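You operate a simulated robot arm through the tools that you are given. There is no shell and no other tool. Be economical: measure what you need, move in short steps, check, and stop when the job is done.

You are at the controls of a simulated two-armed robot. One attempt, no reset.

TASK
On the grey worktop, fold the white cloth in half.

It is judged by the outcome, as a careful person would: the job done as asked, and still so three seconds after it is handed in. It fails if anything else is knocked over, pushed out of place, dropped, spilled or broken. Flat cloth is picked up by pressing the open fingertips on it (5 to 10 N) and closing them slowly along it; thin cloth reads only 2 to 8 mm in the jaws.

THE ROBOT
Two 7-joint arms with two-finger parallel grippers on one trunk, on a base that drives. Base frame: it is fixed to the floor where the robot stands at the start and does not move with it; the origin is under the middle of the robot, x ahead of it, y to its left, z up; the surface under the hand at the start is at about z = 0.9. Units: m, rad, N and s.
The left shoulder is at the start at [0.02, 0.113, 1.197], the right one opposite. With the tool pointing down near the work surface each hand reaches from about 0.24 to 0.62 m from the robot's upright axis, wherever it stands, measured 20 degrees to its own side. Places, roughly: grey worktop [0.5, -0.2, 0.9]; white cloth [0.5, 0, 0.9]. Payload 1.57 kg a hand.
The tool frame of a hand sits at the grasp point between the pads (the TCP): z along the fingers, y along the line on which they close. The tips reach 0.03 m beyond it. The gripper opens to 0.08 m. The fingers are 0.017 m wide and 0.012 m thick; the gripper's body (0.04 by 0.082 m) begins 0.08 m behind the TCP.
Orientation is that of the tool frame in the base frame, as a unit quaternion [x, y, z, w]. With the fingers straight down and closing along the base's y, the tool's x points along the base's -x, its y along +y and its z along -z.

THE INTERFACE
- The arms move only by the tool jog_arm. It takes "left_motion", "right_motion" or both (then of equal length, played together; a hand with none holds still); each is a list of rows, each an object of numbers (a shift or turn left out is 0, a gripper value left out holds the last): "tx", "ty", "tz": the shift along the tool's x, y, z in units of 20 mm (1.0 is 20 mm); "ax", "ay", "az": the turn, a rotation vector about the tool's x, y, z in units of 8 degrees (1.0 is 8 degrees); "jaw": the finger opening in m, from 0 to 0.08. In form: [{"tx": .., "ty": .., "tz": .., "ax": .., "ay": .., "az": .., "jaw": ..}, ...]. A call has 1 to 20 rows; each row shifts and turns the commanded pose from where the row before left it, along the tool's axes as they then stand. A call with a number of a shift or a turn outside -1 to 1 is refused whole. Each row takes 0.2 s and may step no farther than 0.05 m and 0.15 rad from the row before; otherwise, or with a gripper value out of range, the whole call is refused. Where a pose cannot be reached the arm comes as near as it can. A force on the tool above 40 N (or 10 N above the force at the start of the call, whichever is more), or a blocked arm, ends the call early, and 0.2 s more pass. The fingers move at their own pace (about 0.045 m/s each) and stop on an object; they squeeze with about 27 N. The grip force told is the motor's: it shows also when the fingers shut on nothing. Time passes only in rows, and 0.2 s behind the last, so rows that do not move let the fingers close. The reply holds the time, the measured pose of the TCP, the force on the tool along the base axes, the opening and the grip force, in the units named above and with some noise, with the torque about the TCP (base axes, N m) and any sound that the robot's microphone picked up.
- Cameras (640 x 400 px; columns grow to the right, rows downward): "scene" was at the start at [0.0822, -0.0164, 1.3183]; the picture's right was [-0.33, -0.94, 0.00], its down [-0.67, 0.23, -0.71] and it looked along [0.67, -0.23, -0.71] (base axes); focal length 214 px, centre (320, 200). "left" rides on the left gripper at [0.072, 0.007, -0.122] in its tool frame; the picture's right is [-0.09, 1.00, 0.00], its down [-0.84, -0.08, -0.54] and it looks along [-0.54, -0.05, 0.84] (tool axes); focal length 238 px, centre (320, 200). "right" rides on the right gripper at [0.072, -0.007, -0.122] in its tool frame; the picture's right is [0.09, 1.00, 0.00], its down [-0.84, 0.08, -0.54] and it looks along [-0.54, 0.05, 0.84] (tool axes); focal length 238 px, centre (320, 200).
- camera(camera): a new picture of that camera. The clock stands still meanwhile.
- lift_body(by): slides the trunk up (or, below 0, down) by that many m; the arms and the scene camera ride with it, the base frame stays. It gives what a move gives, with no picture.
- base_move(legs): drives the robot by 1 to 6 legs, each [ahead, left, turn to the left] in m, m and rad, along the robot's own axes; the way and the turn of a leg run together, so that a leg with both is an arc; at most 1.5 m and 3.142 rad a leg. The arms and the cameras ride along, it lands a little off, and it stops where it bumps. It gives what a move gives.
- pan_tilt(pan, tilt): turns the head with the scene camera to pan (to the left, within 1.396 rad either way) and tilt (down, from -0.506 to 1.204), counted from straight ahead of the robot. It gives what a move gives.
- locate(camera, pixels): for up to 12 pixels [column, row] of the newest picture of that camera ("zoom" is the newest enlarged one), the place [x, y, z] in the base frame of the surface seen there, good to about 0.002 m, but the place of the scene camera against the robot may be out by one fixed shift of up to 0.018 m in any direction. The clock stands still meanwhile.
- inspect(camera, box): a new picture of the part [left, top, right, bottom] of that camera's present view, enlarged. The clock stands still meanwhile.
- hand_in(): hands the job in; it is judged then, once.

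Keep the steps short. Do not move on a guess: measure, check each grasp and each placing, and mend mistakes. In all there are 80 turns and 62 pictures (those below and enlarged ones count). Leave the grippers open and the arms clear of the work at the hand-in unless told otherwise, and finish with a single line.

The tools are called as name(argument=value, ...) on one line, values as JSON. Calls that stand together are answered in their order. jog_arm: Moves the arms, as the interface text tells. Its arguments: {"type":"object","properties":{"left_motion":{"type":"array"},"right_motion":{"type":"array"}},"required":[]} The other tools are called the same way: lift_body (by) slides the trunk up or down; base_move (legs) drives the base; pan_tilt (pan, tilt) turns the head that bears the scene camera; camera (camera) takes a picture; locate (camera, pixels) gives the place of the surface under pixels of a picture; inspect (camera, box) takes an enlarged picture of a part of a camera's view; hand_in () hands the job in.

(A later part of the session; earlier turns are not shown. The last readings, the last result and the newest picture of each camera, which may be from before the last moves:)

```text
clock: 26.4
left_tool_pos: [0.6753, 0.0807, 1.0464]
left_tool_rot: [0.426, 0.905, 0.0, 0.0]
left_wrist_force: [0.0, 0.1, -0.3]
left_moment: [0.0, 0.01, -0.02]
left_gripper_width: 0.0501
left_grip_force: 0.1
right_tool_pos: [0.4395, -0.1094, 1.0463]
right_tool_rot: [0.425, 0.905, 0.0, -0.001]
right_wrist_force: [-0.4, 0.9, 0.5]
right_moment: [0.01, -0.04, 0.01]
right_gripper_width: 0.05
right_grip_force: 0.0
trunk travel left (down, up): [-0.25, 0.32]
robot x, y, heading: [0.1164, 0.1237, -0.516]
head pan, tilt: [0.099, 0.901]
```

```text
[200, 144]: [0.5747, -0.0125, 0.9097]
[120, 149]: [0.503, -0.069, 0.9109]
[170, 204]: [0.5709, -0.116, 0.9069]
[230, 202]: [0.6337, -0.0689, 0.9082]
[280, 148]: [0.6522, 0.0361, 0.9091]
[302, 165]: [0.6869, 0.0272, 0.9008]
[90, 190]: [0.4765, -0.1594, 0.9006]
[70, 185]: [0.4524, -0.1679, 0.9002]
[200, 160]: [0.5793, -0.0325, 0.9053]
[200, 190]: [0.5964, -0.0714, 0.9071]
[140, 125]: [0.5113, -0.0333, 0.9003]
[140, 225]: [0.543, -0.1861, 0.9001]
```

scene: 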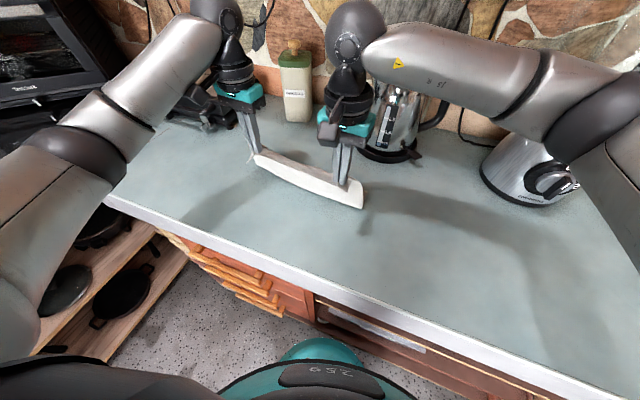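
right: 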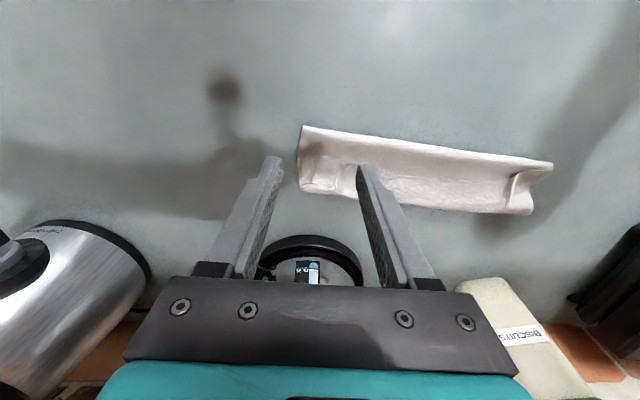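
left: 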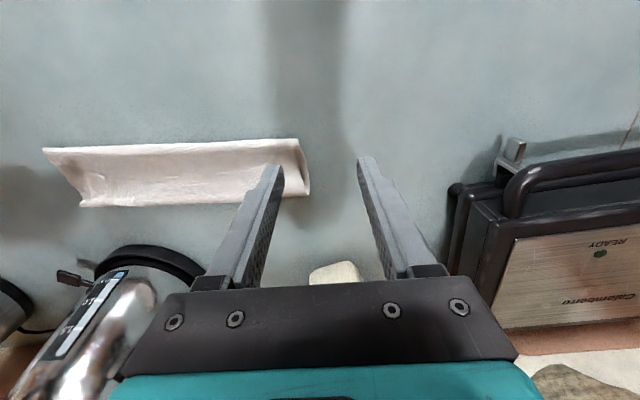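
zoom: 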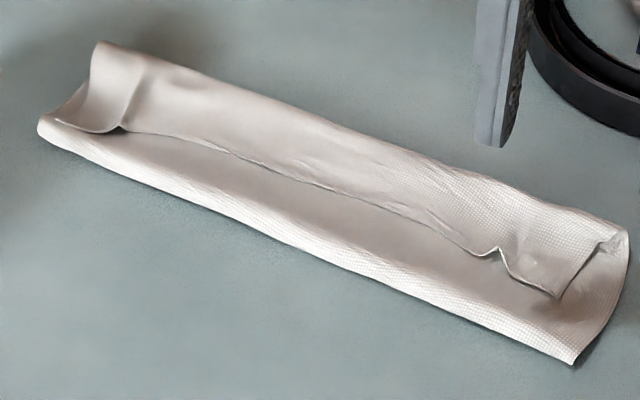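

The strip edge, flap and lower layer each take up about a third, so this has to be redone. The fold is at n≈0.14 from the old near edge, the front is at 0.215, and the strip edge is at about 0.16–0.18. This time I'll pinch across the edge (closing perpendicular to it), so the edge itself stands up in the jaws and doesn't turn back. I'll rotate both grippers by 90° at this height.

jog_arm(left_motion=[{"az": -0.9375, "jaw": 0.022}, {"az": -0.9375}, {"az": -0.9375}, {"az": -0.9375}, {"az": -0.9375}, {"az": -0.9375}, {"az": -0.9375}, {"az": -0.9375}, {"az": -0.9375}, {"az": -0.9375}, {"az": -0.9375}, {"az": -0.9375}, {}], right_motion=[{"az": -0.9375, "jaw": 0.022}, {"az": -0.9375}, {"az": -0.9375}, {"az": -0.9375}, {"az": -0.9375}, {"az": -0.9375}, {"az": -0.9375}, {"az": -0.9375}, {"az": -0.9375}, {"az": -0.9375}, {"az": -0.9375}, {"az": -0.9375}, {}])

camera(camera="scene")

```text
clock: 29.2
left_tool_pos: [0.6758, 0.0798, 1.0478]
left_tool_rot: [-0.341, 0.94, 0.0, 0.0]
left_wrist_force: [0.1, 0.1, 0.4]
left_moment: [-0.02, 0.02, -0.02]
left_gripper_width: 0.0221
left_grip_force: 0.0
right_tool_pos: [0.4402, -0.1092, 1.0446]
right_tool_rot: [-0.309, 0.951, 0.0, 0.0]
right_wrist_force: [0.1, -0.7, 0.3]
right_moment: [-0.02, 0.01, 0.0]
right_gripper_width: 0.0225
right_grip_force: 0.0
right hand out of reach, approached as far as the arm can: row 12
trunk travel left (down, up): [-0.25, 0.32]
robot x, y, heading: [0.1178, 0.1265, -0.511]
head pan, tilt: [0.099, 0.901]
```

```text
27 pictures are left
```

scene: 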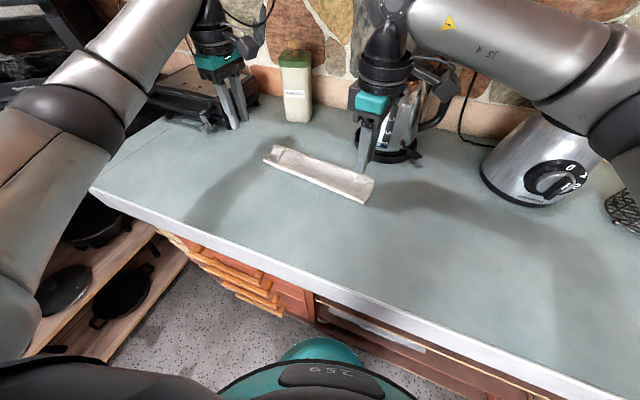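

Left reached the full 90°, but the right stopped at about 126°, near a joint limit. I'll turn the right back by 16° and bring the left over its pinch spot.

jog_arm(left_motion=[{"tx": 0.66, "ty": -0.38, "tz": 0.8}, {"tx": 0.66, "ty": -0.38, "tz": 0.8}, {"tx": 0.66, "ty": -0.38, "tz": 0.8}, {"tx": 0.65, "ty": -0.38, "tz": 0.8}, {}], right_motion=[{"az": 0.7}, {"az": 0.7}, {"az": 0.6}, {}, {}])

```text
clock: 30.4
left_tool_pos: [0.6539, 0.0215, 0.9842]
left_tool_rot: [-0.34, 0.94, -0.001, -0.001]
left_wrist_force: [-0.3, -1.0, -0.4]
left_moment: [-0.02, 0.04, 0.01]
left_gripper_width: 0.0219
left_grip_force: 0.1
right_tool_pos: [0.4402, -0.1086, 1.0462]
right_tool_rot: [-0.172, 0.985, 0.0, -0.001]
right_wrist_force: [-0.9, 0.4, 0.8]
right_moment: [0.01, 0.03, 0.0]
right_gripper_width: 0.0219
right_grip_force: 0.0
trunk travel left (down, up): [-0.25, 0.32]
robot x, y, heading: [0.1158, 0.1243, -0.511]
head pan, tilt: [0.099, 0.901]
```

jog_arm(right_motion=[{"tx": -0.525, "ty": -0.366, "tz": 0.775}, {"tx": -0.525, "ty": -0.366, "tz": 0.775}, {"tx": -0.525, "ty": -0.366, "tz": 0.775}, {"tx": -0.525, "ty": -0.366, "tz": 0.775}, {}])

camera(camera="right")

camera(camera="left")

```text
clock: 31.6
left_tool_pos: [0.6545, 0.0209, 0.9837]
left_tool_rot: [-0.34, 0.94, 0.0, 0.0]
left_wrist_force: [0.2, 0.2, 1.0]
left_moment: [0.01, -0.01, 0.0]
left_gripper_width: 0.0222
left_grip_force: 0.1
right_tool_pos: [0.489, -0.1215, 0.9848]
right_tool_rot: [-0.173, 0.985, 0.0, 0.0]
right_wrist_force: [0.5, 0.5, -0.4]
right_moment: [-0.03, -0.03, 0.02]
right_gripper_width: 0.022
right_grip_force: 0.0
trunk travel left (down, up): [-0.25, 0.32]
robot x, y, heading: [0.1139, 0.1209, -0.513]
head pan, tilt: [0.099, 0.901]
```

```text
26 pictures are left
```

right: 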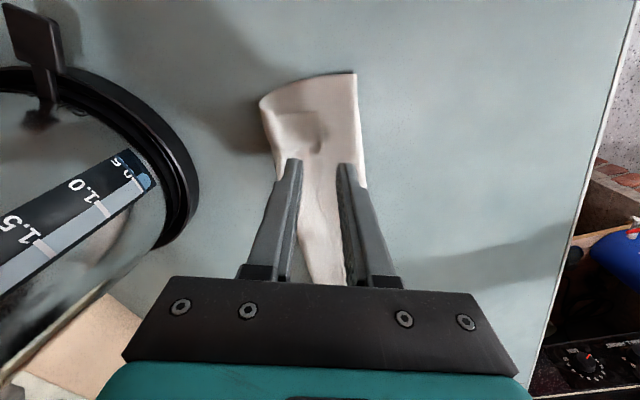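

```text
25 pictures are left
```

left: 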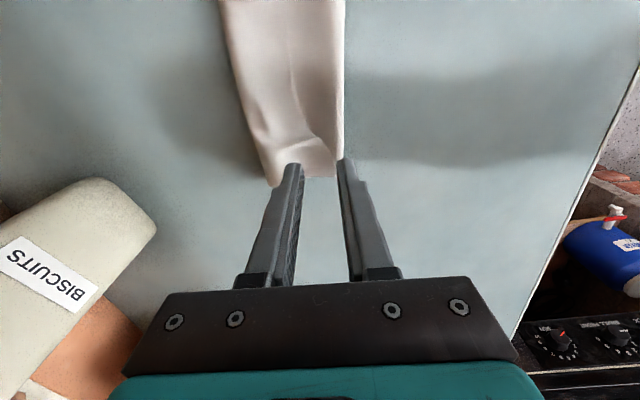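

I'll measure the strip edge near each hand from these closer pictures.

inspect(camera="right", box=[240, 60, 400, 160])

locate(camera="right", pixels=[[320, 112], [326, 125], [318, 140], [316, 152], [268, 120], [358, 110], [290, 130], [340, 130]])

inspect(camera="left", box=[210, 70, 370, 170])

locate(camera="left", pixels=[[318, 140], [305, 128], [299, 115], [295, 90], [250, 110], [343, 110], [280, 120], [328, 120], [325, 160], [300, 170]])

```text
4.00 times, centred on (320, 110) of right
```

zoom: 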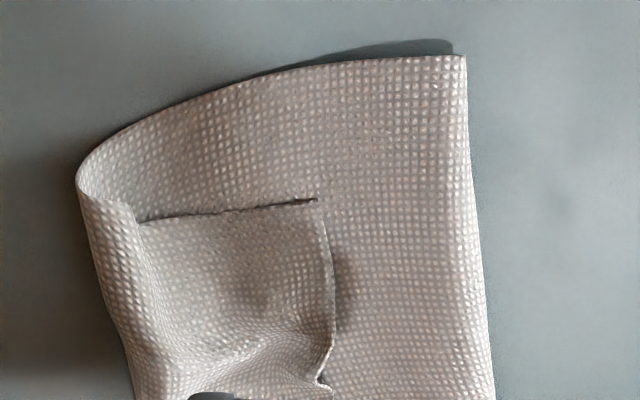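

```text
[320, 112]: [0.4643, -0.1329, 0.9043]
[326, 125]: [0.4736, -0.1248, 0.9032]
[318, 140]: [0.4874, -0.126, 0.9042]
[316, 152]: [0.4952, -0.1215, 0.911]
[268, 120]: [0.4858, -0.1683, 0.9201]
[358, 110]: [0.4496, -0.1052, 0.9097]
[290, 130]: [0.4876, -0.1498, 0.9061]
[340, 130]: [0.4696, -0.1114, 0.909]
```

```text
4.00 times, centred on (290, 120) of left
```

zoom: 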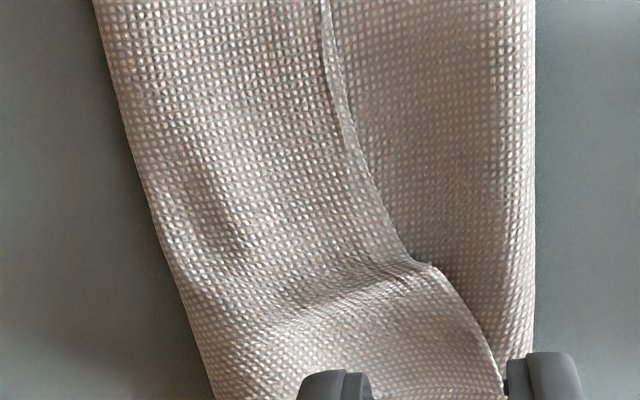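

```text
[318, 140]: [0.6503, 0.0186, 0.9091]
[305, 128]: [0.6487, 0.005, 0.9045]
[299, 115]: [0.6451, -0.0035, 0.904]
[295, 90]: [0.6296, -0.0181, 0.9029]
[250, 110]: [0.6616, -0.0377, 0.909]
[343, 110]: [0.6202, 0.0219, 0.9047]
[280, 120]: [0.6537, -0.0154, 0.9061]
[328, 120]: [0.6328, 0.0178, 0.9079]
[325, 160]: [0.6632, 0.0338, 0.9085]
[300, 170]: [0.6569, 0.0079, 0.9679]
```

Right: shift 12 mm toward the corner and 3 mm forward. Left: 2 mm forward. Then lower to about 5 mm above.

jog_arm(left_motion=[{"ty": -0.1}, {}, {"tz": 0.7}, {"tz": 0.7}, {"tz": 0.5}, {}], right_motion=[{"tx": 0.3, "ty": -0.08}, {"tx": 0.3, "ty": -0.07}, {"tz": 0.75}, {"tz": 0.75}, {"tz": 0.7}, {}])

camera(camera="right")

camera(camera="left")

```text
clock: 33.0
left_tool_pos: [0.656, 0.0204, 0.9432]
left_tool_rot: [-0.34, 0.94, -0.001, 0.0]
left_wrist_force: [-0.2, 0.3, 0.9]
left_moment: [0.01, 0.04, 0.0]
left_gripper_width: 0.022
left_grip_force: 0.0
right_tool_pos: [0.4785, -0.1284, 0.9389]
right_tool_rot: [-0.173, 0.985, 0.0, 0.0]
right_wrist_force: [-0.4, -0.7, 0.5]
right_moment: [-0.01, 0.02, -0.01]
right_gripper_width: 0.0223
right_grip_force: 0.0
trunk travel left (down, up): [-0.25, 0.32]
robot x, y, heading: [0.1176, 0.1249, -0.514]
head pan, tilt: [0.099, 0.901]
```

```text
22 pictures are left
```

right: 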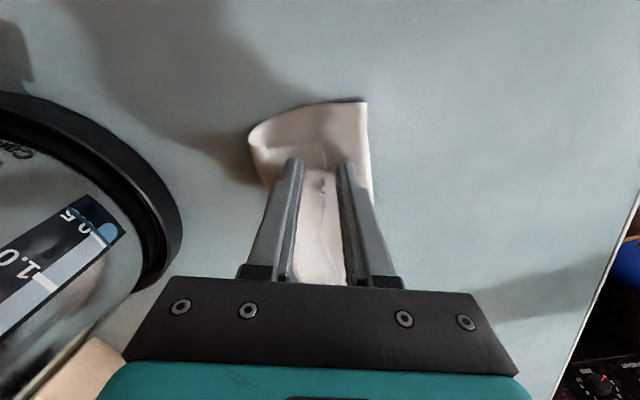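

```text
21 pictures are left
```

left: 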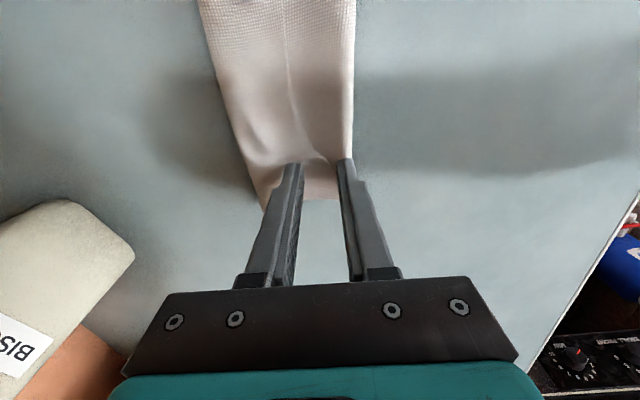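

The strip edge lies between the fingers on both sides. Now I'll creep down to contact.

jog_arm(left_motion=[{"tz": 0.1}, {"tz": 0.1}, {"tz": 0.1}, {}], right_motion=[{"tz": 0.05}, {"tz": 0.05}, {"tz": 0.05}, {}])

```text
clock: 34.0
left_tool_pos: [0.6569, 0.0202, 0.9383]
left_tool_rot: [-0.339, 0.941, -0.001, -0.001]
left_wrist_force: [0.0, -0.5, 0.0]
left_moment: [-0.05, 0.0, -0.01]
left_gripper_width: 0.022
left_grip_force: 0.0
right_tool_pos: [0.4804, -0.1284, 0.9365]
right_tool_rot: [-0.173, 0.985, 0.0, 0.0]
right_wrist_force: [-0.4, 0.0, 0.1]
right_moment: [-0.04, 0.0, 0.03]
right_gripper_width: 0.0222
right_grip_force: 0.0
trunk travel left (down, up): [-0.25, 0.32]
robot x, y, heading: [0.1151, 0.1254, -0.51]
head pan, tilt: [0.099, 0.901]
```

jog_arm(left_motion=[{"tz": 0.1}, {"tz": 0.05}, {}], right_motion=[{"tz": 0.05}, {"tz": 0.05}, {}])

```text
clock: 34.8
left_tool_pos: [0.655, 0.0206, 0.9349]
left_tool_rot: [-0.34, 0.941, 0.0, 0.0]
left_wrist_force: [-0.2, 0.6, -0.1]
left_moment: [0.0, 0.05, 0.0]
left_gripper_width: 0.022
left_grip_force: 0.1
right_tool_pos: [0.4788, -0.1288, 0.9353]
right_tool_rot: [-0.174, 0.985, -0.001, 0.0]
right_wrist_force: [-0.3, 0.3, -0.4]
right_moment: [0.02, 0.0, -0.02]
right_gripper_width: 0.022
right_grip_force: 0.1
trunk travel left (down, up): [-0.25, 0.32]
robot x, y, heading: [0.1161, 0.12, -0.508]
head pan, tilt: [0.099, 0.901]
```

jog_arm(left_motion=[{"tz": 0.05}, {"tz": 0.05}, {}], right_motion=[{"tz": 0.05}, {"tz": 0.04}, {}])

```text
clock: 35.6
left_tool_pos: [0.6556, 0.0185, 0.9336]
left_tool_rot: [-0.34, 0.941, -0.001, -0.001]
left_wrist_force: [-0.2, -0.2, -0.2]
left_moment: [-0.01, 0.0, 0.0]
left_gripper_width: 0.022
left_grip_force: 0.1
right_tool_pos: [0.4784, -0.1289, 0.9319]
right_tool_rot: [-0.172, 0.985, 0.0, 0.0]
right_wrist_force: [-0.5, 0.1, 0.5]
right_moment: [-0.01, -0.03, 0.06]
right_gripper_width: 0.022
right_grip_force: 0.0
trunk travel left (down, up): [-0.25, 0.32]
robot x, y, heading: [0.119, 0.1294, -0.514]
head pan, tilt: [0.099, 0.901]
```

jog_arm(left_motion=[{"tz": 0.05}, {"tz": 0.03}, {}], right_motion=[{"tz": 0.04}, {}, {}])

```text
clock: 36.4
left_tool_pos: [0.6557, 0.0187, 0.932]
left_tool_rot: [-0.34, 0.941, 0.0, -0.001]
left_wrist_force: [0.7, 0.5, 3.0]
left_moment: [0.04, 0.03, 0.01]
left_gripper_width: 0.0222
left_grip_force: 0.1
right_tool_pos: [0.4773, -0.1281, 0.9328]
right_tool_rot: [-0.174, 0.985, 0.0, 0.0]
right_wrist_force: [0.0, -0.3, 0.0]
right_moment: [-0.02, -0.04, 0.0]
right_gripper_width: 0.022
right_grip_force: 0.0
trunk travel left (down, up): [-0.25, 0.32]
robot x, y, heading: [0.1136, 0.1251, -0.511]
head pan, tilt: [0.099, 0.901]
```

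Left touches at 3 N and right not yet. A little more.

jog_arm(left_motion=[{"tz": 0.02}, {}, {}], right_motion=[{"tz": 0.05}, {"tz": 0.02}, {}])

```text
clock: 37.2
left_tool_pos: [0.6556, 0.0186, 0.9321]
left_tool_rot: [-0.34, 0.941, -0.001, 0.0]
left_wrist_force: [0.3, 0.0, 4.9]
left_moment: [0.03, -0.02, -0.02]
left_gripper_width: 0.0217
left_grip_force: 0.1
right_tool_pos: [0.4786, -0.1281, 0.9317]
right_tool_rot: [-0.172, 0.985, 0.0, 0.0]
right_wrist_force: [0.9, -1.1, 4.0]
right_moment: [-0.04, 0.01, 0.01]
right_gripper_width: 0.0222
right_grip_force: 0.2
trunk travel left (down, up): [-0.25, 0.32]
robot x, y, heading: [0.1169, 0.1258, -0.509]
head pan, tilt: [0.099, 0.901]
```

Contact at 4–5 N on both. I'll press slightly more and close slowly.

jog_arm(left_motion=[{"tz": 0.015}, {"jaw": 0.02}, {"jaw": 0.018}, {"jaw": 0.016}, {"jaw": 0.014}, {"jaw": 0.012}, {"jaw": 0.01}, {"jaw": 0.008}, {"jaw": 0.006}, {"jaw": 0.004}, {"jaw": 0.002}, {"jaw": 0.0}, {}, {}], right_motion=[{"tz": 0.025}, {"jaw": 0.02}, {"jaw": 0.018}, {"jaw": 0.016}, {"jaw": 0.014}, {"jaw": 0.012}, {"jaw": 0.01}, {"jaw": 0.008}, {"jaw": 0.006}, {"jaw": 0.004}, {"jaw": 0.002}, {"jaw": 0.0}, {}, {}])

camera(camera="scene")

```text
clock: 40.2
left_tool_pos: [0.6547, 0.0196, 0.9323]
left_tool_rot: [-0.339, 0.941, -0.001, 0.001]
left_wrist_force: [0.0, -1.0, 4.7]
left_moment: [-0.05, -0.01, 0.02]
left_gripper_width: 0.0018
left_grip_force: 22.9
right_tool_pos: [0.478, -0.1272, 0.9325]
right_tool_rot: [-0.174, 0.985, -0.001, 0.002]
right_wrist_force: [-0.2, 0.9, 18.1]
right_moment: [0.0, 0.07, 0.01]
right_gripper_width: 0.002
right_grip_force: 23.7
trunk travel left (down, up): [-0.25, 0.32]
robot x, y, heading: [0.1138, 0.1231, -0.514]
head pan, tilt: [0.099, 0.901]
```

```text
20 pictures are left
```

scene: 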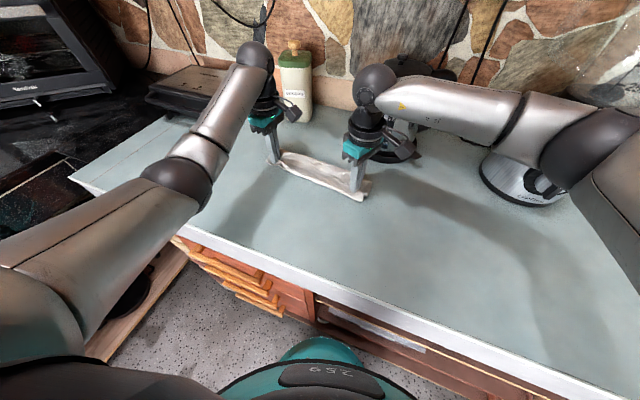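

Both closed on something (1.8–2.0 mm). I'll lift 4 cm and check whether it's the top strip only.

jog_arm(left_motion=[{"tz": -0.3}, {"tz": -0.5}, {"tz": -0.6}, {"tz": -0.6}, {}], right_motion=[{"tz": -0.3}, {"tz": -0.5}, {"tz": -0.6}, {"tz": -0.6}, {}])

inspect(camera="scene", box=[250, 125, 394, 215])

camera(camera="left")

```text
clock: 41.4
left_tool_pos: [0.6555, 0.0195, 0.9714]
left_tool_rot: [-0.339, 0.941, 0.0, -0.002]
left_wrist_force: [-0.3, -0.4, -0.3]
left_moment: [0.01, -0.03, -0.02]
left_gripper_width: 0.0018
left_grip_force: 23.6
right_tool_pos: [0.4794, -0.1285, 0.9709]
right_tool_rot: [-0.174, 0.985, 0.0, 0.0]
right_wrist_force: [-0.3, 0.0, -0.7]
right_moment: [0.02, -0.02, -0.01]
right_gripper_width: 0.002
right_grip_force: 23.6
trunk travel left (down, up): [-0.25, 0.32]
robot x, y, heading: [0.1165, 0.1244, -0.512]
head pan, tilt: [0.099, 0.901]
```

```text
4.44 times, centred on (322, 170) of scene
```

zoom: 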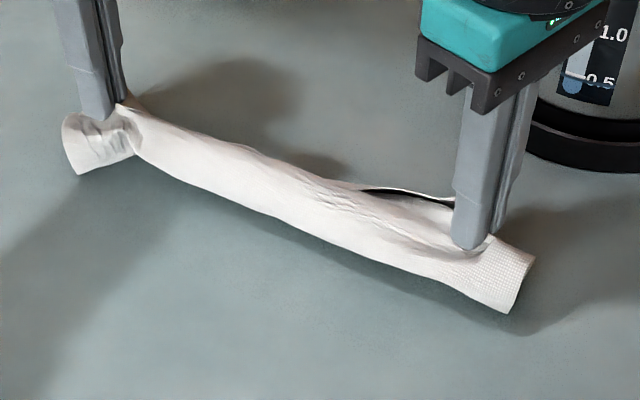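

```text
18 pictures are left
```

left: 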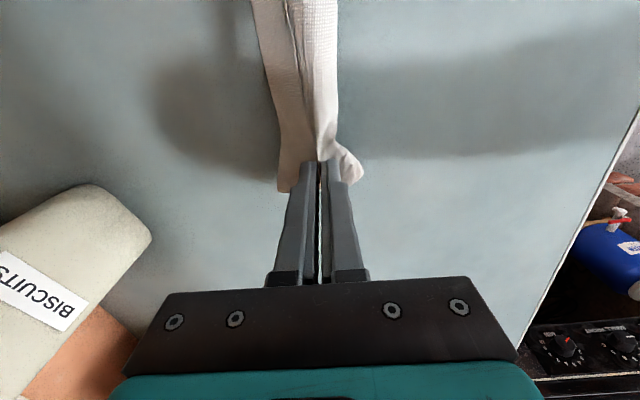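

They hold. It isn't clear whether only the strip or also the flap is in the jaws, but pulling back toward the near side unfolds it either way. I'll move both hands back 13 cm in a shallow arc.

jog_arm(left_motion=[{"ty": 0.5, "tz": -0.6}, {"ty": 0.9, "tz": -0.6}, {"ty": 1.0, "tz": -0.3}, {"ty": 1.0}, {"ty": 1.0, "tz": 0.3}, {"ty": 1.0, "tz": 0.6}, {"ty": 0.8, "tz": 0.8}, {"ty": 0.3, "tz": 0.6}, {}], right_motion=[{"ty": 0.47, "tx": 0.17, "tz": -0.6}, {"ty": 0.85, "tx": 0.31, "tz": -0.6}, {"ty": 0.94, "tx": 0.342, "tz": -0.3}, {"ty": 0.94, "tx": 0.342}, {"ty": 0.94, "tx": 0.342, "tz": 0.3}, {"ty": 0.94, "tx": 0.342, "tz": 0.6}, {"ty": 0.75, "tx": 0.27, "tz": 0.8}, {"ty": 0.28, "tx": 0.1, "tz": 0.6}, {}])

camera(camera="scene")

```text
clock: 43.4
left_tool_pos: [0.5715, 0.1209, 0.9554]
left_tool_rot: [-0.34, 0.94, 0.001, 0.0]
left_wrist_force: [-1.1, -1.5, 0.1]
left_moment: [0.02, 0.0, 0.0]
left_gripper_width: 0.0018
left_grip_force: 23.3
right_tool_pos: [0.3957, -0.0289, 0.9543]
right_tool_rot: [-0.173, 0.985, 0.0, -0.001]
right_wrist_force: [0.5, 1.2, 0.0]
right_moment: [0.02, -0.04, -0.01]
right_gripper_width: 0.0019
right_grip_force: 23.7
trunk travel left (down, up): [-0.25, 0.32]
robot x, y, heading: [0.1131, 0.1234, -0.515]
head pan, tilt: [0.099, 0.901]
```

```text
17 pictures are left
```

scene: 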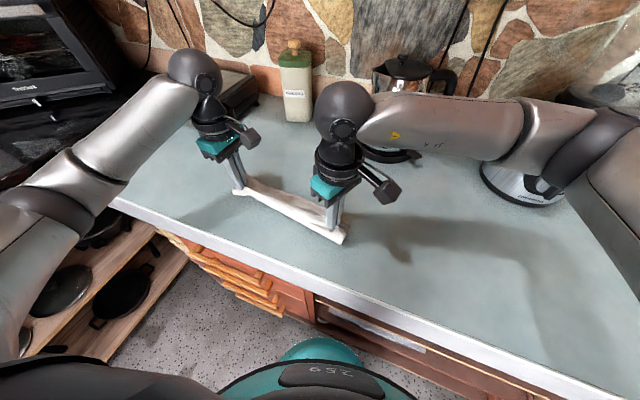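

inspect(camera="scene", box=[210, 140, 370, 250])

camera(camera="left")

```text
3.64 times, centred on (290, 195) of scene
```

zoom: 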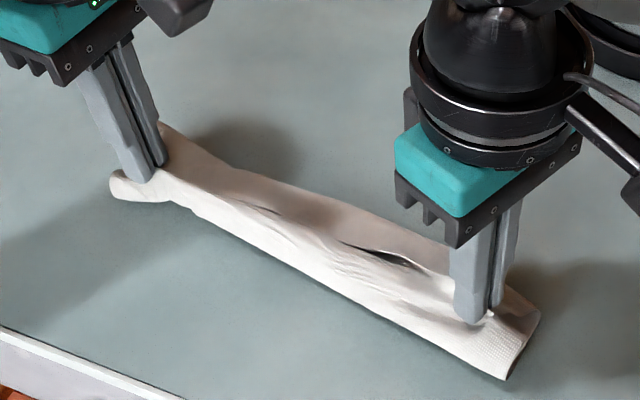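

```text
15 pictures are left
```

left: 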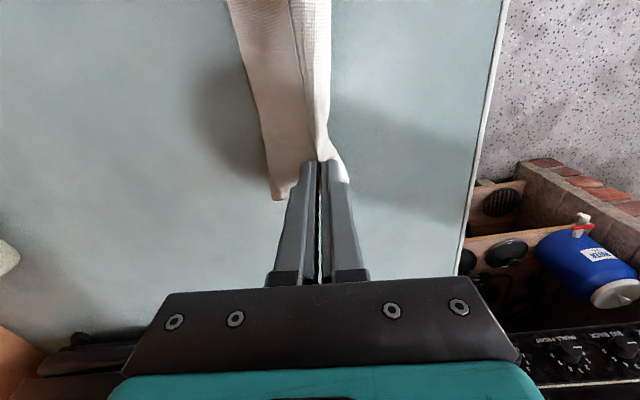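

The whole light package slid along without unfolding. If I hang it from the gripped edge by lifting high, gravity should open the folds. I'll lift 18 cm and look.

jog_arm(left_motion=[{"tz": -1}, {"tz": -1}, {"tz": -1}, {"tz": -1}, {"tz": -1}, {"tz": -1}, {"tz": -1}, {"tz": -1}, {"tz": -1}, {"tz": -1}, {}, {}, {}], right_motion=[{"tz": -1}, {"tz": -1}, {"tz": -1}, {"tz": -1}, {"tz": -1}, {"tz": -1}, {"tz": -1}, {"tz": -1}, {"tz": -1}, {"tz": -1}, {}, {}, {}])

camera(camera="scene")

```text
clock: 46.2
left_tool_pos: [0.5731, 0.1194, 1.1552]
left_tool_rot: [-0.339, 0.941, 0.001, 0.0]
left_wrist_force: [0.6, -0.3, 0.3]
left_moment: [-0.05, 0.03, -0.03]
left_gripper_width: 0.0016
left_grip_force: 23.5
right_tool_pos: [0.3961, -0.0275, 1.1542]
right_tool_rot: [-0.173, 0.985, -0.001, 0.0]
right_wrist_force: [0.4, 0.3, -0.6]
right_moment: [0.01, -0.02, 0.02]
right_gripper_width: 0.0018
right_grip_force: 23.3
trunk travel left (down, up): [-0.25, 0.32]
robot x, y, heading: [0.1161, 0.1246, -0.508]
head pan, tilt: [0.099, 0.901]
```

```text
14 pictures are left
```

scene: 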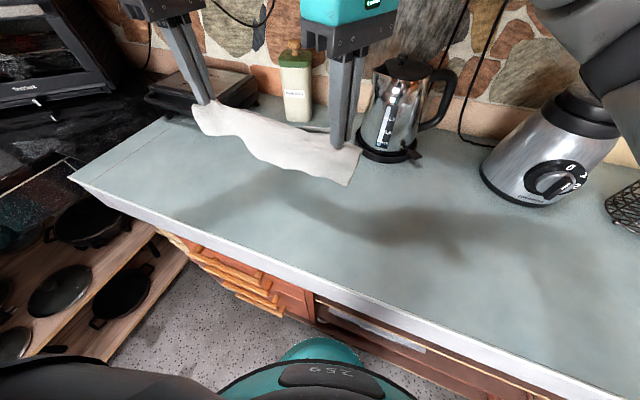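

inspect(camera="scene", box=[180, 85, 380, 205])

locate(camera="scene", pixels=[[210, 110], [205, 130], [265, 130], [260, 158], [310, 148], [300, 170], [345, 182], [350, 160], [280, 135], [320, 128], [240, 148], [235, 120]])

```text
3.20 times, centred on (280, 145) of scene
```

zoom: 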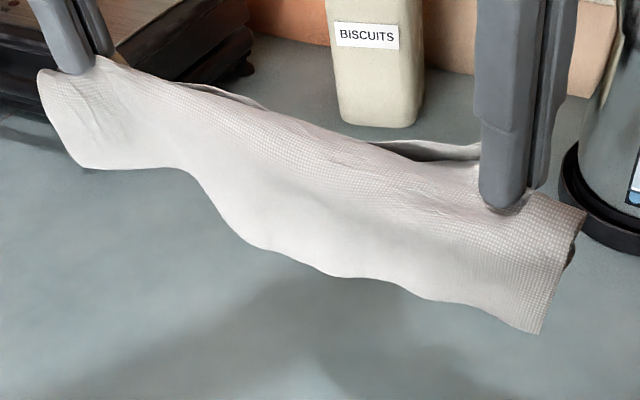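

```text
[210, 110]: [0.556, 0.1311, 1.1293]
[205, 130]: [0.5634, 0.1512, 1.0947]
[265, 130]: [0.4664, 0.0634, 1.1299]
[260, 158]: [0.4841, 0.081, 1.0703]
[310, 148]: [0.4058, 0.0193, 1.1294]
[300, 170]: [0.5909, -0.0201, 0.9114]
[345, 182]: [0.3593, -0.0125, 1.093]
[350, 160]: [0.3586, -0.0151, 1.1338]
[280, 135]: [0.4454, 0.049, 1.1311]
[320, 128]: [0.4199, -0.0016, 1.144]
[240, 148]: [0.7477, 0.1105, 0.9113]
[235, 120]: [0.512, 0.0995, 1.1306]
```

camera(camera="right")

locate(camera="right", pixels=[[320, 150], [300, 150], [340, 150], [280, 130], [350, 130], [310, 120], [330, 110], [290, 170], [345, 170]])

```text
12 pictures are left
```

right: 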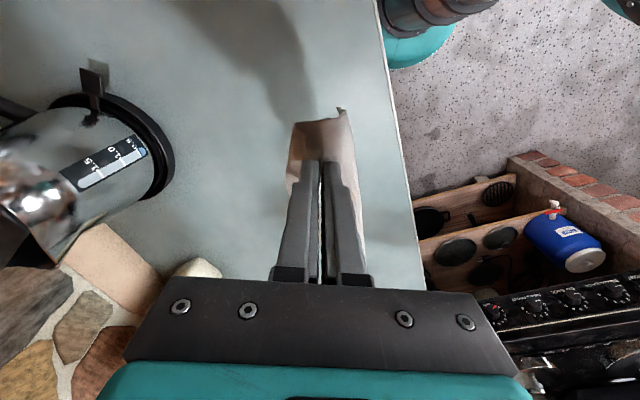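

```text
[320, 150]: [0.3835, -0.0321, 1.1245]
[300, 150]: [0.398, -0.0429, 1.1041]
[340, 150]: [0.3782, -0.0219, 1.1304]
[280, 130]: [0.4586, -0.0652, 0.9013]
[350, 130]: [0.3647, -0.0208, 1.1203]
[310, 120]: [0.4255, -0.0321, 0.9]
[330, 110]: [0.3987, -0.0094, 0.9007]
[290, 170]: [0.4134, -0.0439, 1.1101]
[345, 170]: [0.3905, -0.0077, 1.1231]
```

The cloth now drapes over the jaws: a panel hangs on the near side, and behind it is a loop formed by the turned-back strip. I'll lay it down by lowering straight and then moving forward, so the near panel spreads toward me. Then I'll release and reassess.

jog_arm(left_motion=[{"tz": 0.93}, {"tz": 0.93}, {"tz": 0.93}, {"tz": 0.93}, {"tz": 0.93}, {"tz": 0.93}, {"tz": 0.9}, {}, {"ty": -0.8, "tz": 0.6}, {"ty": -0.8, "tz": 0.7}, {"ty": -0.8, "tz": 0.7}, {"ty": -0.8, "tz": 0.7}, {"ty": -0.7, "tz": 0.7}, {"ty": -0.6, "tz": 0.7}, {}, {"jaw": 0.03}, {}, {}], right_motion=[{"tz": 0.93}, {"tz": 0.93}, {"tz": 0.93}, {"tz": 0.93}, {"tz": 0.93}, {"tz": 0.93}, {"tz": 0.9}, {}, {"ty": -0.75, "tx": -0.27, "tz": 0.6}, {"ty": -0.75, "tx": -0.27, "tz": 0.7}, {"ty": -0.75, "tx": -0.27, "tz": 0.7}, {"ty": -0.75, "tx": -0.27, "tz": 0.7}, {"ty": -0.66, "tx": -0.24, "tz": 0.7}, {"ty": -0.56, "tx": -0.2, "tz": 0.7}, {}, {"jaw": 0.03}, {}, {}])

jog_arm(left_motion=[{"tz": -1}, {"tz": -1}, {"tz": -1}, {"tz": -1, "tx": -1}, {"tz": -1, "tx": -1}, {"tx": -1}], right_motion=[{"tz": -1}, {"tz": -1}, {"tz": -1}, {"tz": -1, "tx": 1, "ty": 0.3}, {"tz": -1, "tx": 1, "ty": 0.3}, {"tx": 1, "ty": 0.3}])

inspect(camera="scene", box=[190, 120, 382, 240])

```text
clock: 50.0
left_tool_pos: [0.6292, 0.0495, 0.9443]
left_tool_rot: [-0.339, 0.941, 0.0, -0.001]
left_wrist_force: [0.1, -1.1, -0.6]
left_moment: [0.03, 0.0, -0.01]
left_gripper_width: 0.0299
left_grip_force: 0.1
right_tool_pos: [0.4523, -0.0975, 0.9434]
right_tool_rot: [-0.175, 0.985, 0.0, 0.0]
right_wrist_force: [-0.1, -0.8, 0.8]
right_moment: [0.02, 0.01, -0.03]
right_gripper_width: 0.0303
right_grip_force: 0.0
trunk travel left (down, up): [-0.25, 0.32]
robot x, y, heading: [0.1133, 0.1248, -0.507]
head pan, tilt: [0.099, 0.901]
```

```text
clock: 51.4
left_tool_pos: [0.677, 0.0879, 1.0435]
left_tool_rot: [-0.34, 0.941, 0.001, -0.001]
left_wrist_force: [-0.6, -0.6, 0.9]
left_moment: [0.04, -0.01, -0.02]
left_gripper_width: 0.0299
left_grip_force: 0.1
right_tool_pos: [0.3899, -0.0999, 1.0406]
right_tool_rot: [-0.173, 0.985, 0.0, 0.0]
right_wrist_force: [0.5, 0.6, 0.6]
right_moment: [-0.02, -0.02, 0.02]
right_gripper_width: 0.0301
right_grip_force: 0.1
trunk travel left (down, up): [-0.25, 0.32]
robot x, y, heading: [0.1165, 0.1262, -0.508]
head pan, tilt: [0.099, 0.901]
```

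```text
3.33 times, centred on (286, 180) of scene
```

zoom: 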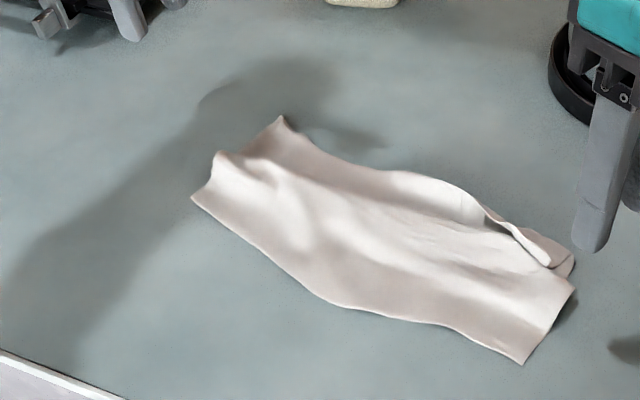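

Nearly flat now. I'll measure its outline from this enlarged picture.

locate(camera="zoom", pixels=[[195, 199], [284, 120], [522, 361], [572, 292], [572, 262], [548, 264], [215, 165], [350, 306], [440, 185], [500, 225], [360, 170], [350, 230]])

camera(camera="left")

```text
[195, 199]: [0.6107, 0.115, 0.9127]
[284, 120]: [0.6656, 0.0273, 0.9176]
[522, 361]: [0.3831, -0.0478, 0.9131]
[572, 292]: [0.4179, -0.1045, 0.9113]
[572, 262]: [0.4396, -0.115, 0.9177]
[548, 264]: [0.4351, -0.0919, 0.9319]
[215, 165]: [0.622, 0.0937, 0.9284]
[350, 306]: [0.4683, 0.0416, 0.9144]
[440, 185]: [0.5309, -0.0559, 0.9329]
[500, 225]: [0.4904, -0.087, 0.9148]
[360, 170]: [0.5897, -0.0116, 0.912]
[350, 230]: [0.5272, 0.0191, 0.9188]
```

```text
10 pictures are left
```

left: 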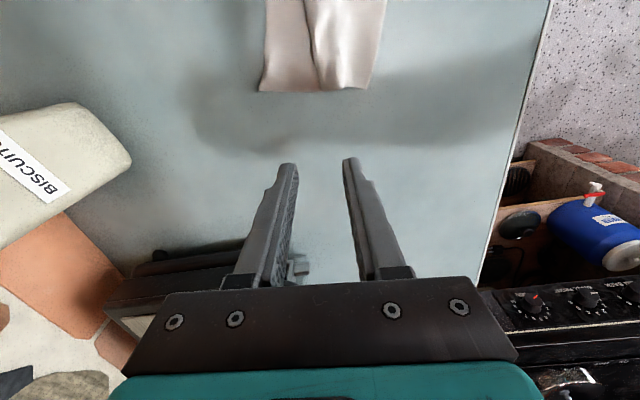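

A pleat remains: the near panel overlaps the far part. I'll pinch the near edge at both ends, hang the cloth from it so it opens fully, and lay it flat. I need precise edge positions from the wrist cameras.

locate(camera="left", pixels=[[365, 86], [371, 60], [378, 30], [383, 5], [345, 88], [320, 88], [262, 90], [264, 40], [312, 40], [340, 50]])

camera(camera="right")

```text
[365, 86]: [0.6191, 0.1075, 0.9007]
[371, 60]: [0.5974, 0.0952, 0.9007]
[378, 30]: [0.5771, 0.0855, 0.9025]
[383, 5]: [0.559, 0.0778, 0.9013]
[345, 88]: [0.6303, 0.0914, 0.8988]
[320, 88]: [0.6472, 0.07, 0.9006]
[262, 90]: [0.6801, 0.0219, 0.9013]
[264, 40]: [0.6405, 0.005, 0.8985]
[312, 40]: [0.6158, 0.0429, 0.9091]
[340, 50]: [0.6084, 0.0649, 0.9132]
```

```text
9 pictures are left
```

right: 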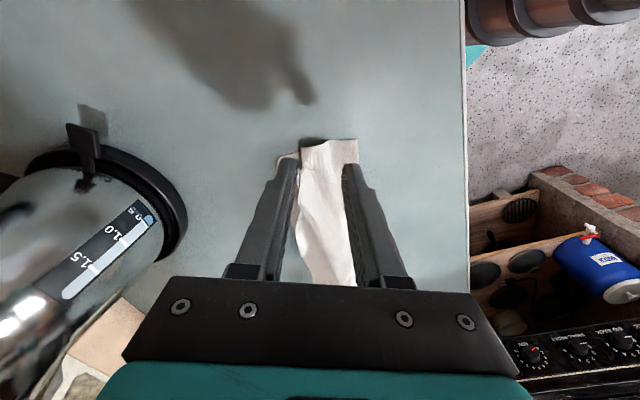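

inspect(camera="right", box=[250, 120, 410, 220])

locate(camera="zoom", pixels=[[420, 85], [330, 95], [210, 120], [145, 140], [120, 155], [180, 150], [430, 150], [300, 150], [260, 300], [200, 350], [130, 200], [350, 250]])

```text
4.00 times, centred on (330, 170) of right
```

zoom: 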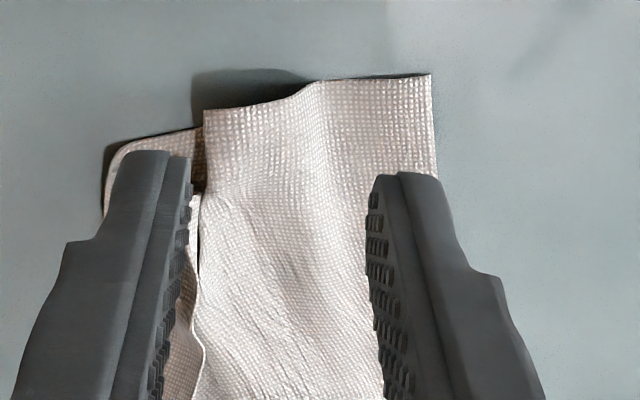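

```text
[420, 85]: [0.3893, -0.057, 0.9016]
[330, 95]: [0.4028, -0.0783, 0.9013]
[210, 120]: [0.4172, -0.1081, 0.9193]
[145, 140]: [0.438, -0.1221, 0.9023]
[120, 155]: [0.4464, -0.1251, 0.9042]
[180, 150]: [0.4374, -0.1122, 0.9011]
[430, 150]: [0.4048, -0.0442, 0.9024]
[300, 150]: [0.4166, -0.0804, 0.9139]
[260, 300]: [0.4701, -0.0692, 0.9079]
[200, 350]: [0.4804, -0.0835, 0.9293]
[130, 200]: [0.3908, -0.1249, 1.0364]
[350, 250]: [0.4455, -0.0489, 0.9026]
```

I'll pinch the near boundary about 2 cm inside each corner, at left (0.603,0.094) and right (0.407,-0.047). I'll move over those spots with jaws at 0.026 and lower to just above.

jog_arm(left_motion=[{"tx": 0.67, "ty": 0.65, "jaw": 0.026}, {"tx": 0.67, "ty": 0.65}, {"tx": 0.67, "ty": 0.65}, {"tx": 0.66, "ty": 0.66}, {"tz": 1}, {"tz": 1}, {"tz": 1}, {"tz": 1}, {"tz": 1}, {"tz": 0.3}, {}], right_motion=[{"tx": -0.43, "ty": 0.545, "jaw": 0.026}, {"tx": -0.43, "ty": 0.545}, {"tx": -0.43, "ty": 0.545}, {"tx": -0.42, "ty": 0.545}, {"tz": 1}, {"tz": 1}, {"tz": 1}, {"tz": 1}, {"tz": 1}, {"tz": 0.2}, {}])

```text
clock: 53.8
left_tool_pos: [0.6021, 0.0942, 0.9378]
left_tool_rot: [-0.339, 0.941, 0.0, -0.001]
left_wrist_force: [-0.3, -0.1, 0.3]
left_moment: [0.01, 0.04, 0.03]
left_gripper_width: 0.0258
left_grip_force: 0.0
right_tool_pos: [0.4058, -0.0481, 0.9399]
right_tool_rot: [-0.174, 0.985, 0.0, 0.0]
right_wrist_force: [0.3, -0.1, -0.4]
right_moment: [-0.03, 0.0, 0.0]
right_gripper_width: 0.0258
right_grip_force: 0.1
trunk travel left (down, up): [-0.25, 0.32]
robot x, y, heading: [0.1164, 0.1218, -0.511]
head pan, tilt: [0.099, 0.901]
```

jog_arm(left_motion=[{"tz": 0.12}, {"tz": 0.1}, {"tz": 0.06}, {}], right_motion=[{"tz": 0.15}, {"tz": 0.12}, {"tz": 0.1}, {}])

```text
clock: 54.8
left_tool_pos: [0.6032, 0.0948, 0.9328]
left_tool_rot: [-0.339, 0.941, 0.0, 0.0]
left_wrist_force: [-0.6, 0.8, 0.5]
left_moment: [0.0, 0.01, 0.0]
left_gripper_width: 0.0257
left_grip_force: 0.0
right_tool_pos: [0.408, -0.0483, 0.9322]
right_tool_rot: [-0.174, 0.985, 0.0, 0.0]
right_wrist_force: [-0.2, 0.5, -0.2]
right_moment: [0.0, -0.01, 0.05]
right_gripper_width: 0.0259
right_grip_force: 0.0
trunk travel left (down, up): [-0.25, 0.32]
robot x, y, heading: [0.1165, 0.1261, -0.506]
head pan, tilt: [0.099, 0.901]
```

jog_arm(left_motion=[{"tz": 0.04}, {"tz": 0.03}, {}], right_motion=[{"tz": 0.04}, {"tz": 0.02}, {}])

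```text
clock: 55.6
left_tool_pos: [0.6028, 0.0955, 0.9314]
left_tool_rot: [-0.34, 0.941, -0.001, 0.0]
left_wrist_force: [0.1, 0.2, 2.4]
left_moment: [-0.03, -0.02, 0.03]
left_gripper_width: 0.0261
left_grip_force: 0.1
right_tool_pos: [0.4068, -0.0493, 0.9307]
right_tool_rot: [-0.173, 0.985, 0.0, 0.001]
right_wrist_force: [0.1, 0.1, 6.0]
right_moment: [-0.11, -0.02, 0.01]
right_gripper_width: 0.0264
right_grip_force: 0.1
trunk travel left (down, up): [-0.25, 0.32]
robot x, y, heading: [0.1152, 0.1235, -0.513]
head pan, tilt: [0.099, 0.901]
```

Left 2.4 N, right 6 N. I'll press the left 0.6 mm more, close slowly, then lift 4 cm.

jog_arm(left_motion=[{"tz": 0.03}, {"jaw": 0.023}, {"jaw": 0.02}, {"jaw": 0.017}, {"jaw": 0.014}, {"jaw": 0.011}, {"jaw": 0.008}, {"jaw": 0.006}, {"jaw": 0.003}, {"jaw": 0.0}, {}, {}, {"tz": -0.3}, {"tz": -0.5}, {"tz": -0.6}, {"tz": -0.6}, {}], right_motion=[{"tz": 0.005}, {"jaw": 0.023}, {"jaw": 0.02}, {"jaw": 0.017}, {"jaw": 0.014}, {"jaw": 0.011}, {"jaw": 0.008}, {"jaw": 0.006}, {"jaw": 0.003}, {"jaw": 0.0}, {}, {}, {"tz": -0.3}, {"tz": -0.5}, {"tz": -0.6}, {"tz": -0.6}, {}])

inspect(camera="scene", box=[190, 120, 382, 240])

```text
clock: 59.2
left_tool_pos: [0.6019, 0.0952, 0.969]
left_tool_rot: [-0.34, 0.94, 0.0, -0.001]
left_wrist_force: [-0.8, 0.6, 0.1]
left_moment: [-0.01, -0.01, 0.0]
left_gripper_width: 0.0017
left_grip_force: 23.3
right_tool_pos: [0.407, -0.0481, 0.972]
right_tool_rot: [-0.174, 0.985, 0.0, 0.0]
right_wrist_force: [0.3, 0.1, -0.6]
right_moment: [0.02, -0.01, 0.03]
right_gripper_width: 0.0018
right_grip_force: 23.2
trunk travel left (down, up): [-0.25, 0.32]
robot x, y, heading: [0.1155, 0.1249, -0.512]
head pan, tilt: [0.099, 0.901]
```

```text
3.33 times, centred on (286, 180) of scene
```

zoom: 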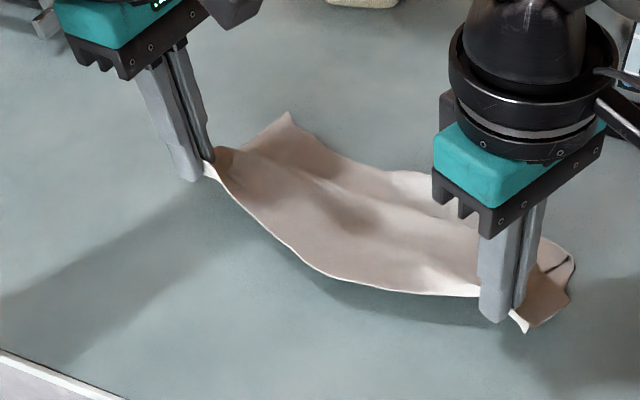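

A single sheet is held at its very edge on both sides, and the pleat is pulling open. Now I'll lift it high and forward so it hangs free, clear of the kettle.

jog_arm(left_motion=[{"tz": -1}, {"tz": -1}, {"tz": -1}, {"tz": -1}, {"tz": -1}, {"tz": -0.8, "ty": -0.92}, {"tz": -0.8, "ty": -0.92}, {"tz": -0.8, "ty": -0.92}, {"tz": -0.8, "ty": -0.92}, {"tz": -0.8, "ty": -0.92}, {"tz": -0.8, "ty": -0.9}, {}, {}, {}, {}], right_motion=[{"tz": -1}, {"tz": -1}, {"tz": -1}, {"tz": -1}, {"tz": -1}, {"tz": -0.8, "ty": -0.865, "tx": -0.315}, {"tz": -0.8, "ty": -0.865, "tx": -0.315}, {"tz": -0.8, "ty": -0.865, "tx": -0.315}, {"tz": -0.8, "ty": -0.865, "tx": -0.315}, {"tz": -0.8, "ty": -0.865, "tx": -0.315}, {"tz": -0.8, "ty": -0.85, "tx": -0.31}, {}, {}, {}, {}])

camera(camera="scene")

```text
clock: 62.4
left_tool_pos: [0.6734, 0.0101, 1.1662]
left_tool_rot: [-0.339, 0.941, 0.0, -0.001]
left_wrist_force: [-0.1, 0.5, 0.4]
left_moment: [0.03, 0.0, 0.02]
left_gripper_width: 0.0016
left_grip_force: 23.3
right_tool_pos: [0.4786, -0.1324, 1.1634]
right_tool_rot: [-0.174, 0.985, 0.0, 0.0]
right_wrist_force: [0.1, -1.0, 0.4]
right_moment: [-0.02, 0.03, 0.02]
right_gripper_width: 0.0019
right_grip_force: 24.1
trunk travel left (down, up): [-0.25, 0.32]
robot x, y, heading: [0.117, 0.1243, -0.515]
head pan, tilt: [0.099, 0.901]
```

```text
6 pictures are left
```

scene: 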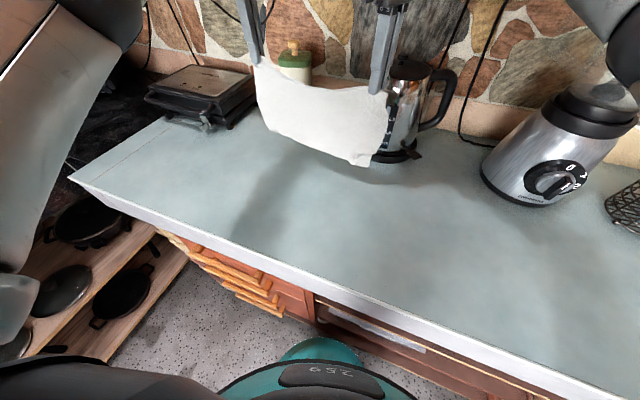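

It hangs as a single sheet. I'll check how far down its lower edge is.

locate(camera="scene", pixels=[[262, 110], [270, 125], [300, 140], [330, 150], [355, 160], [366, 162], [385, 110], [330, 90], [280, 80], [365, 140]])

```text
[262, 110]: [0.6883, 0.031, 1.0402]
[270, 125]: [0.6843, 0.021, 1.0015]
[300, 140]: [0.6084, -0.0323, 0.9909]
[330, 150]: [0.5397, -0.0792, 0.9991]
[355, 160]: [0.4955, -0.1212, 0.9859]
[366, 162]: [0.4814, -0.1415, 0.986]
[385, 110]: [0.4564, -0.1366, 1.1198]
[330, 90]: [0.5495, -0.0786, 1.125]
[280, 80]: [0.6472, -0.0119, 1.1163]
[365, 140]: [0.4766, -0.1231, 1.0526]
```

The lower edge is about 7 cm above the top and straight below the hands. I'll lower it to touch, then lay it down by drawing both hands back toward me in an arc.

jog_arm(left_motion=[{"tz": 0.9}, {"tz": 0.9}, {"tz": 0.9}, {"tz": 0.8}, {"ty": 1.0, "tz": 0.06}, {"ty": 0.96, "tz": 0.18}, {"ty": 0.93, "tz": 0.29}, {"ty": 0.89, "tz": 0.41}, {"ty": 0.84, "tz": 0.51}, {"ty": 0.76, "tz": 0.61}, {"ty": 0.69, "tz": 0.69}, {"ty": 0.59, "tz": 0.78}, {"ty": 0.5, "tz": 0.84}, {"ty": 0.4, "tz": 0.9}, {"ty": 0.28, "tz": 0.93}, {"ty": 0.17, "tz": 0.9}, {}], right_motion=[{"tz": 0.9}, {"tz": 0.9}, {"tz": 0.9}, {"tz": 0.8}, {"ty": 0.94, "tx": 0.342, "tz": 0.06}, {"ty": 0.9, "tx": 0.328, "tz": 0.18}, {"ty": 0.874, "tx": 0.318, "tz": 0.29}, {"ty": 0.837, "tx": 0.304, "tz": 0.41}, {"ty": 0.79, "tx": 0.287, "tz": 0.51}, {"ty": 0.714, "tx": 0.26, "tz": 0.61}, {"ty": 0.649, "tx": 0.236, "tz": 0.69}, {"ty": 0.555, "tx": 0.202, "tz": 0.78}, {"ty": 0.47, "tx": 0.171, "tz": 0.84}, {"ty": 0.376, "tx": 0.137, "tz": 0.9}, {"ty": 0.263, "tx": 0.096, "tz": 0.93}, {"ty": 0.16, "tx": 0.058, "tz": 0.9}, {}])

inspect(camera="scene", box=[190, 130, 382, 250])

```text
clock: 66.0
left_tool_pos: [0.5691, 0.1341, 0.9533]
left_tool_rot: [-0.34, 0.941, 0.0, -0.001]
left_wrist_force: [0.3, -1.0, 0.6]
left_moment: [0.02, 0.03, 0.0]
left_gripper_width: 0.0019
left_grip_force: 23.0
right_tool_pos: [0.3757, -0.0109, 0.9529]
right_tool_rot: [-0.173, 0.985, 0.0, 0.0]
right_wrist_force: [0.4, -0.2, 0.0]
right_moment: [0.01, 0.01, 0.02]
right_gripper_width: 0.0019
right_grip_force: 23.4
trunk travel left (down, up): [-0.25, 0.32]
robot x, y, heading: [0.1187, 0.1253, -0.512]
head pan, tilt: [0.099, 0.901]
```

```text
3.33 times, centred on (286, 190) of scene
```

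zoom: 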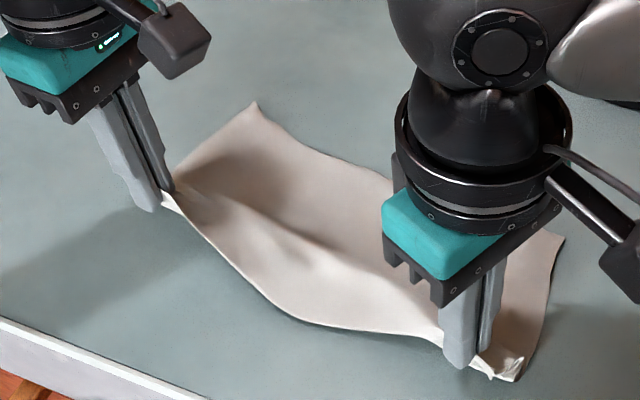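

The cloth is fully open and flat, held at its near edge. Instead of turning the edge over, I'll next pinch the cloth on its middle line at both ends, lift it so both halves hang together, and lay it sideways. First I'll measure it.

locate(camera="zoom", pixels=[[254, 107], [560, 240], [386, 172], [330, 155], [178, 172], [215, 135], [552, 290], [520, 372], [300, 318], [220, 258], [488, 372], [168, 200]])

```text
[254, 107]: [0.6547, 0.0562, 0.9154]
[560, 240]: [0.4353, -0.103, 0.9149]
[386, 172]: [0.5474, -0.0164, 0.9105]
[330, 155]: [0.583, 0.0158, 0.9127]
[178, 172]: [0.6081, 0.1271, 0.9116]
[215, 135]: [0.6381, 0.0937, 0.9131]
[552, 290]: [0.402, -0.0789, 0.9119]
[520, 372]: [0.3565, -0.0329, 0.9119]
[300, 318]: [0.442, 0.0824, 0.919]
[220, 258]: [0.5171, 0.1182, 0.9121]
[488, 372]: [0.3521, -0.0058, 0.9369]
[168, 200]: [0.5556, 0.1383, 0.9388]
```

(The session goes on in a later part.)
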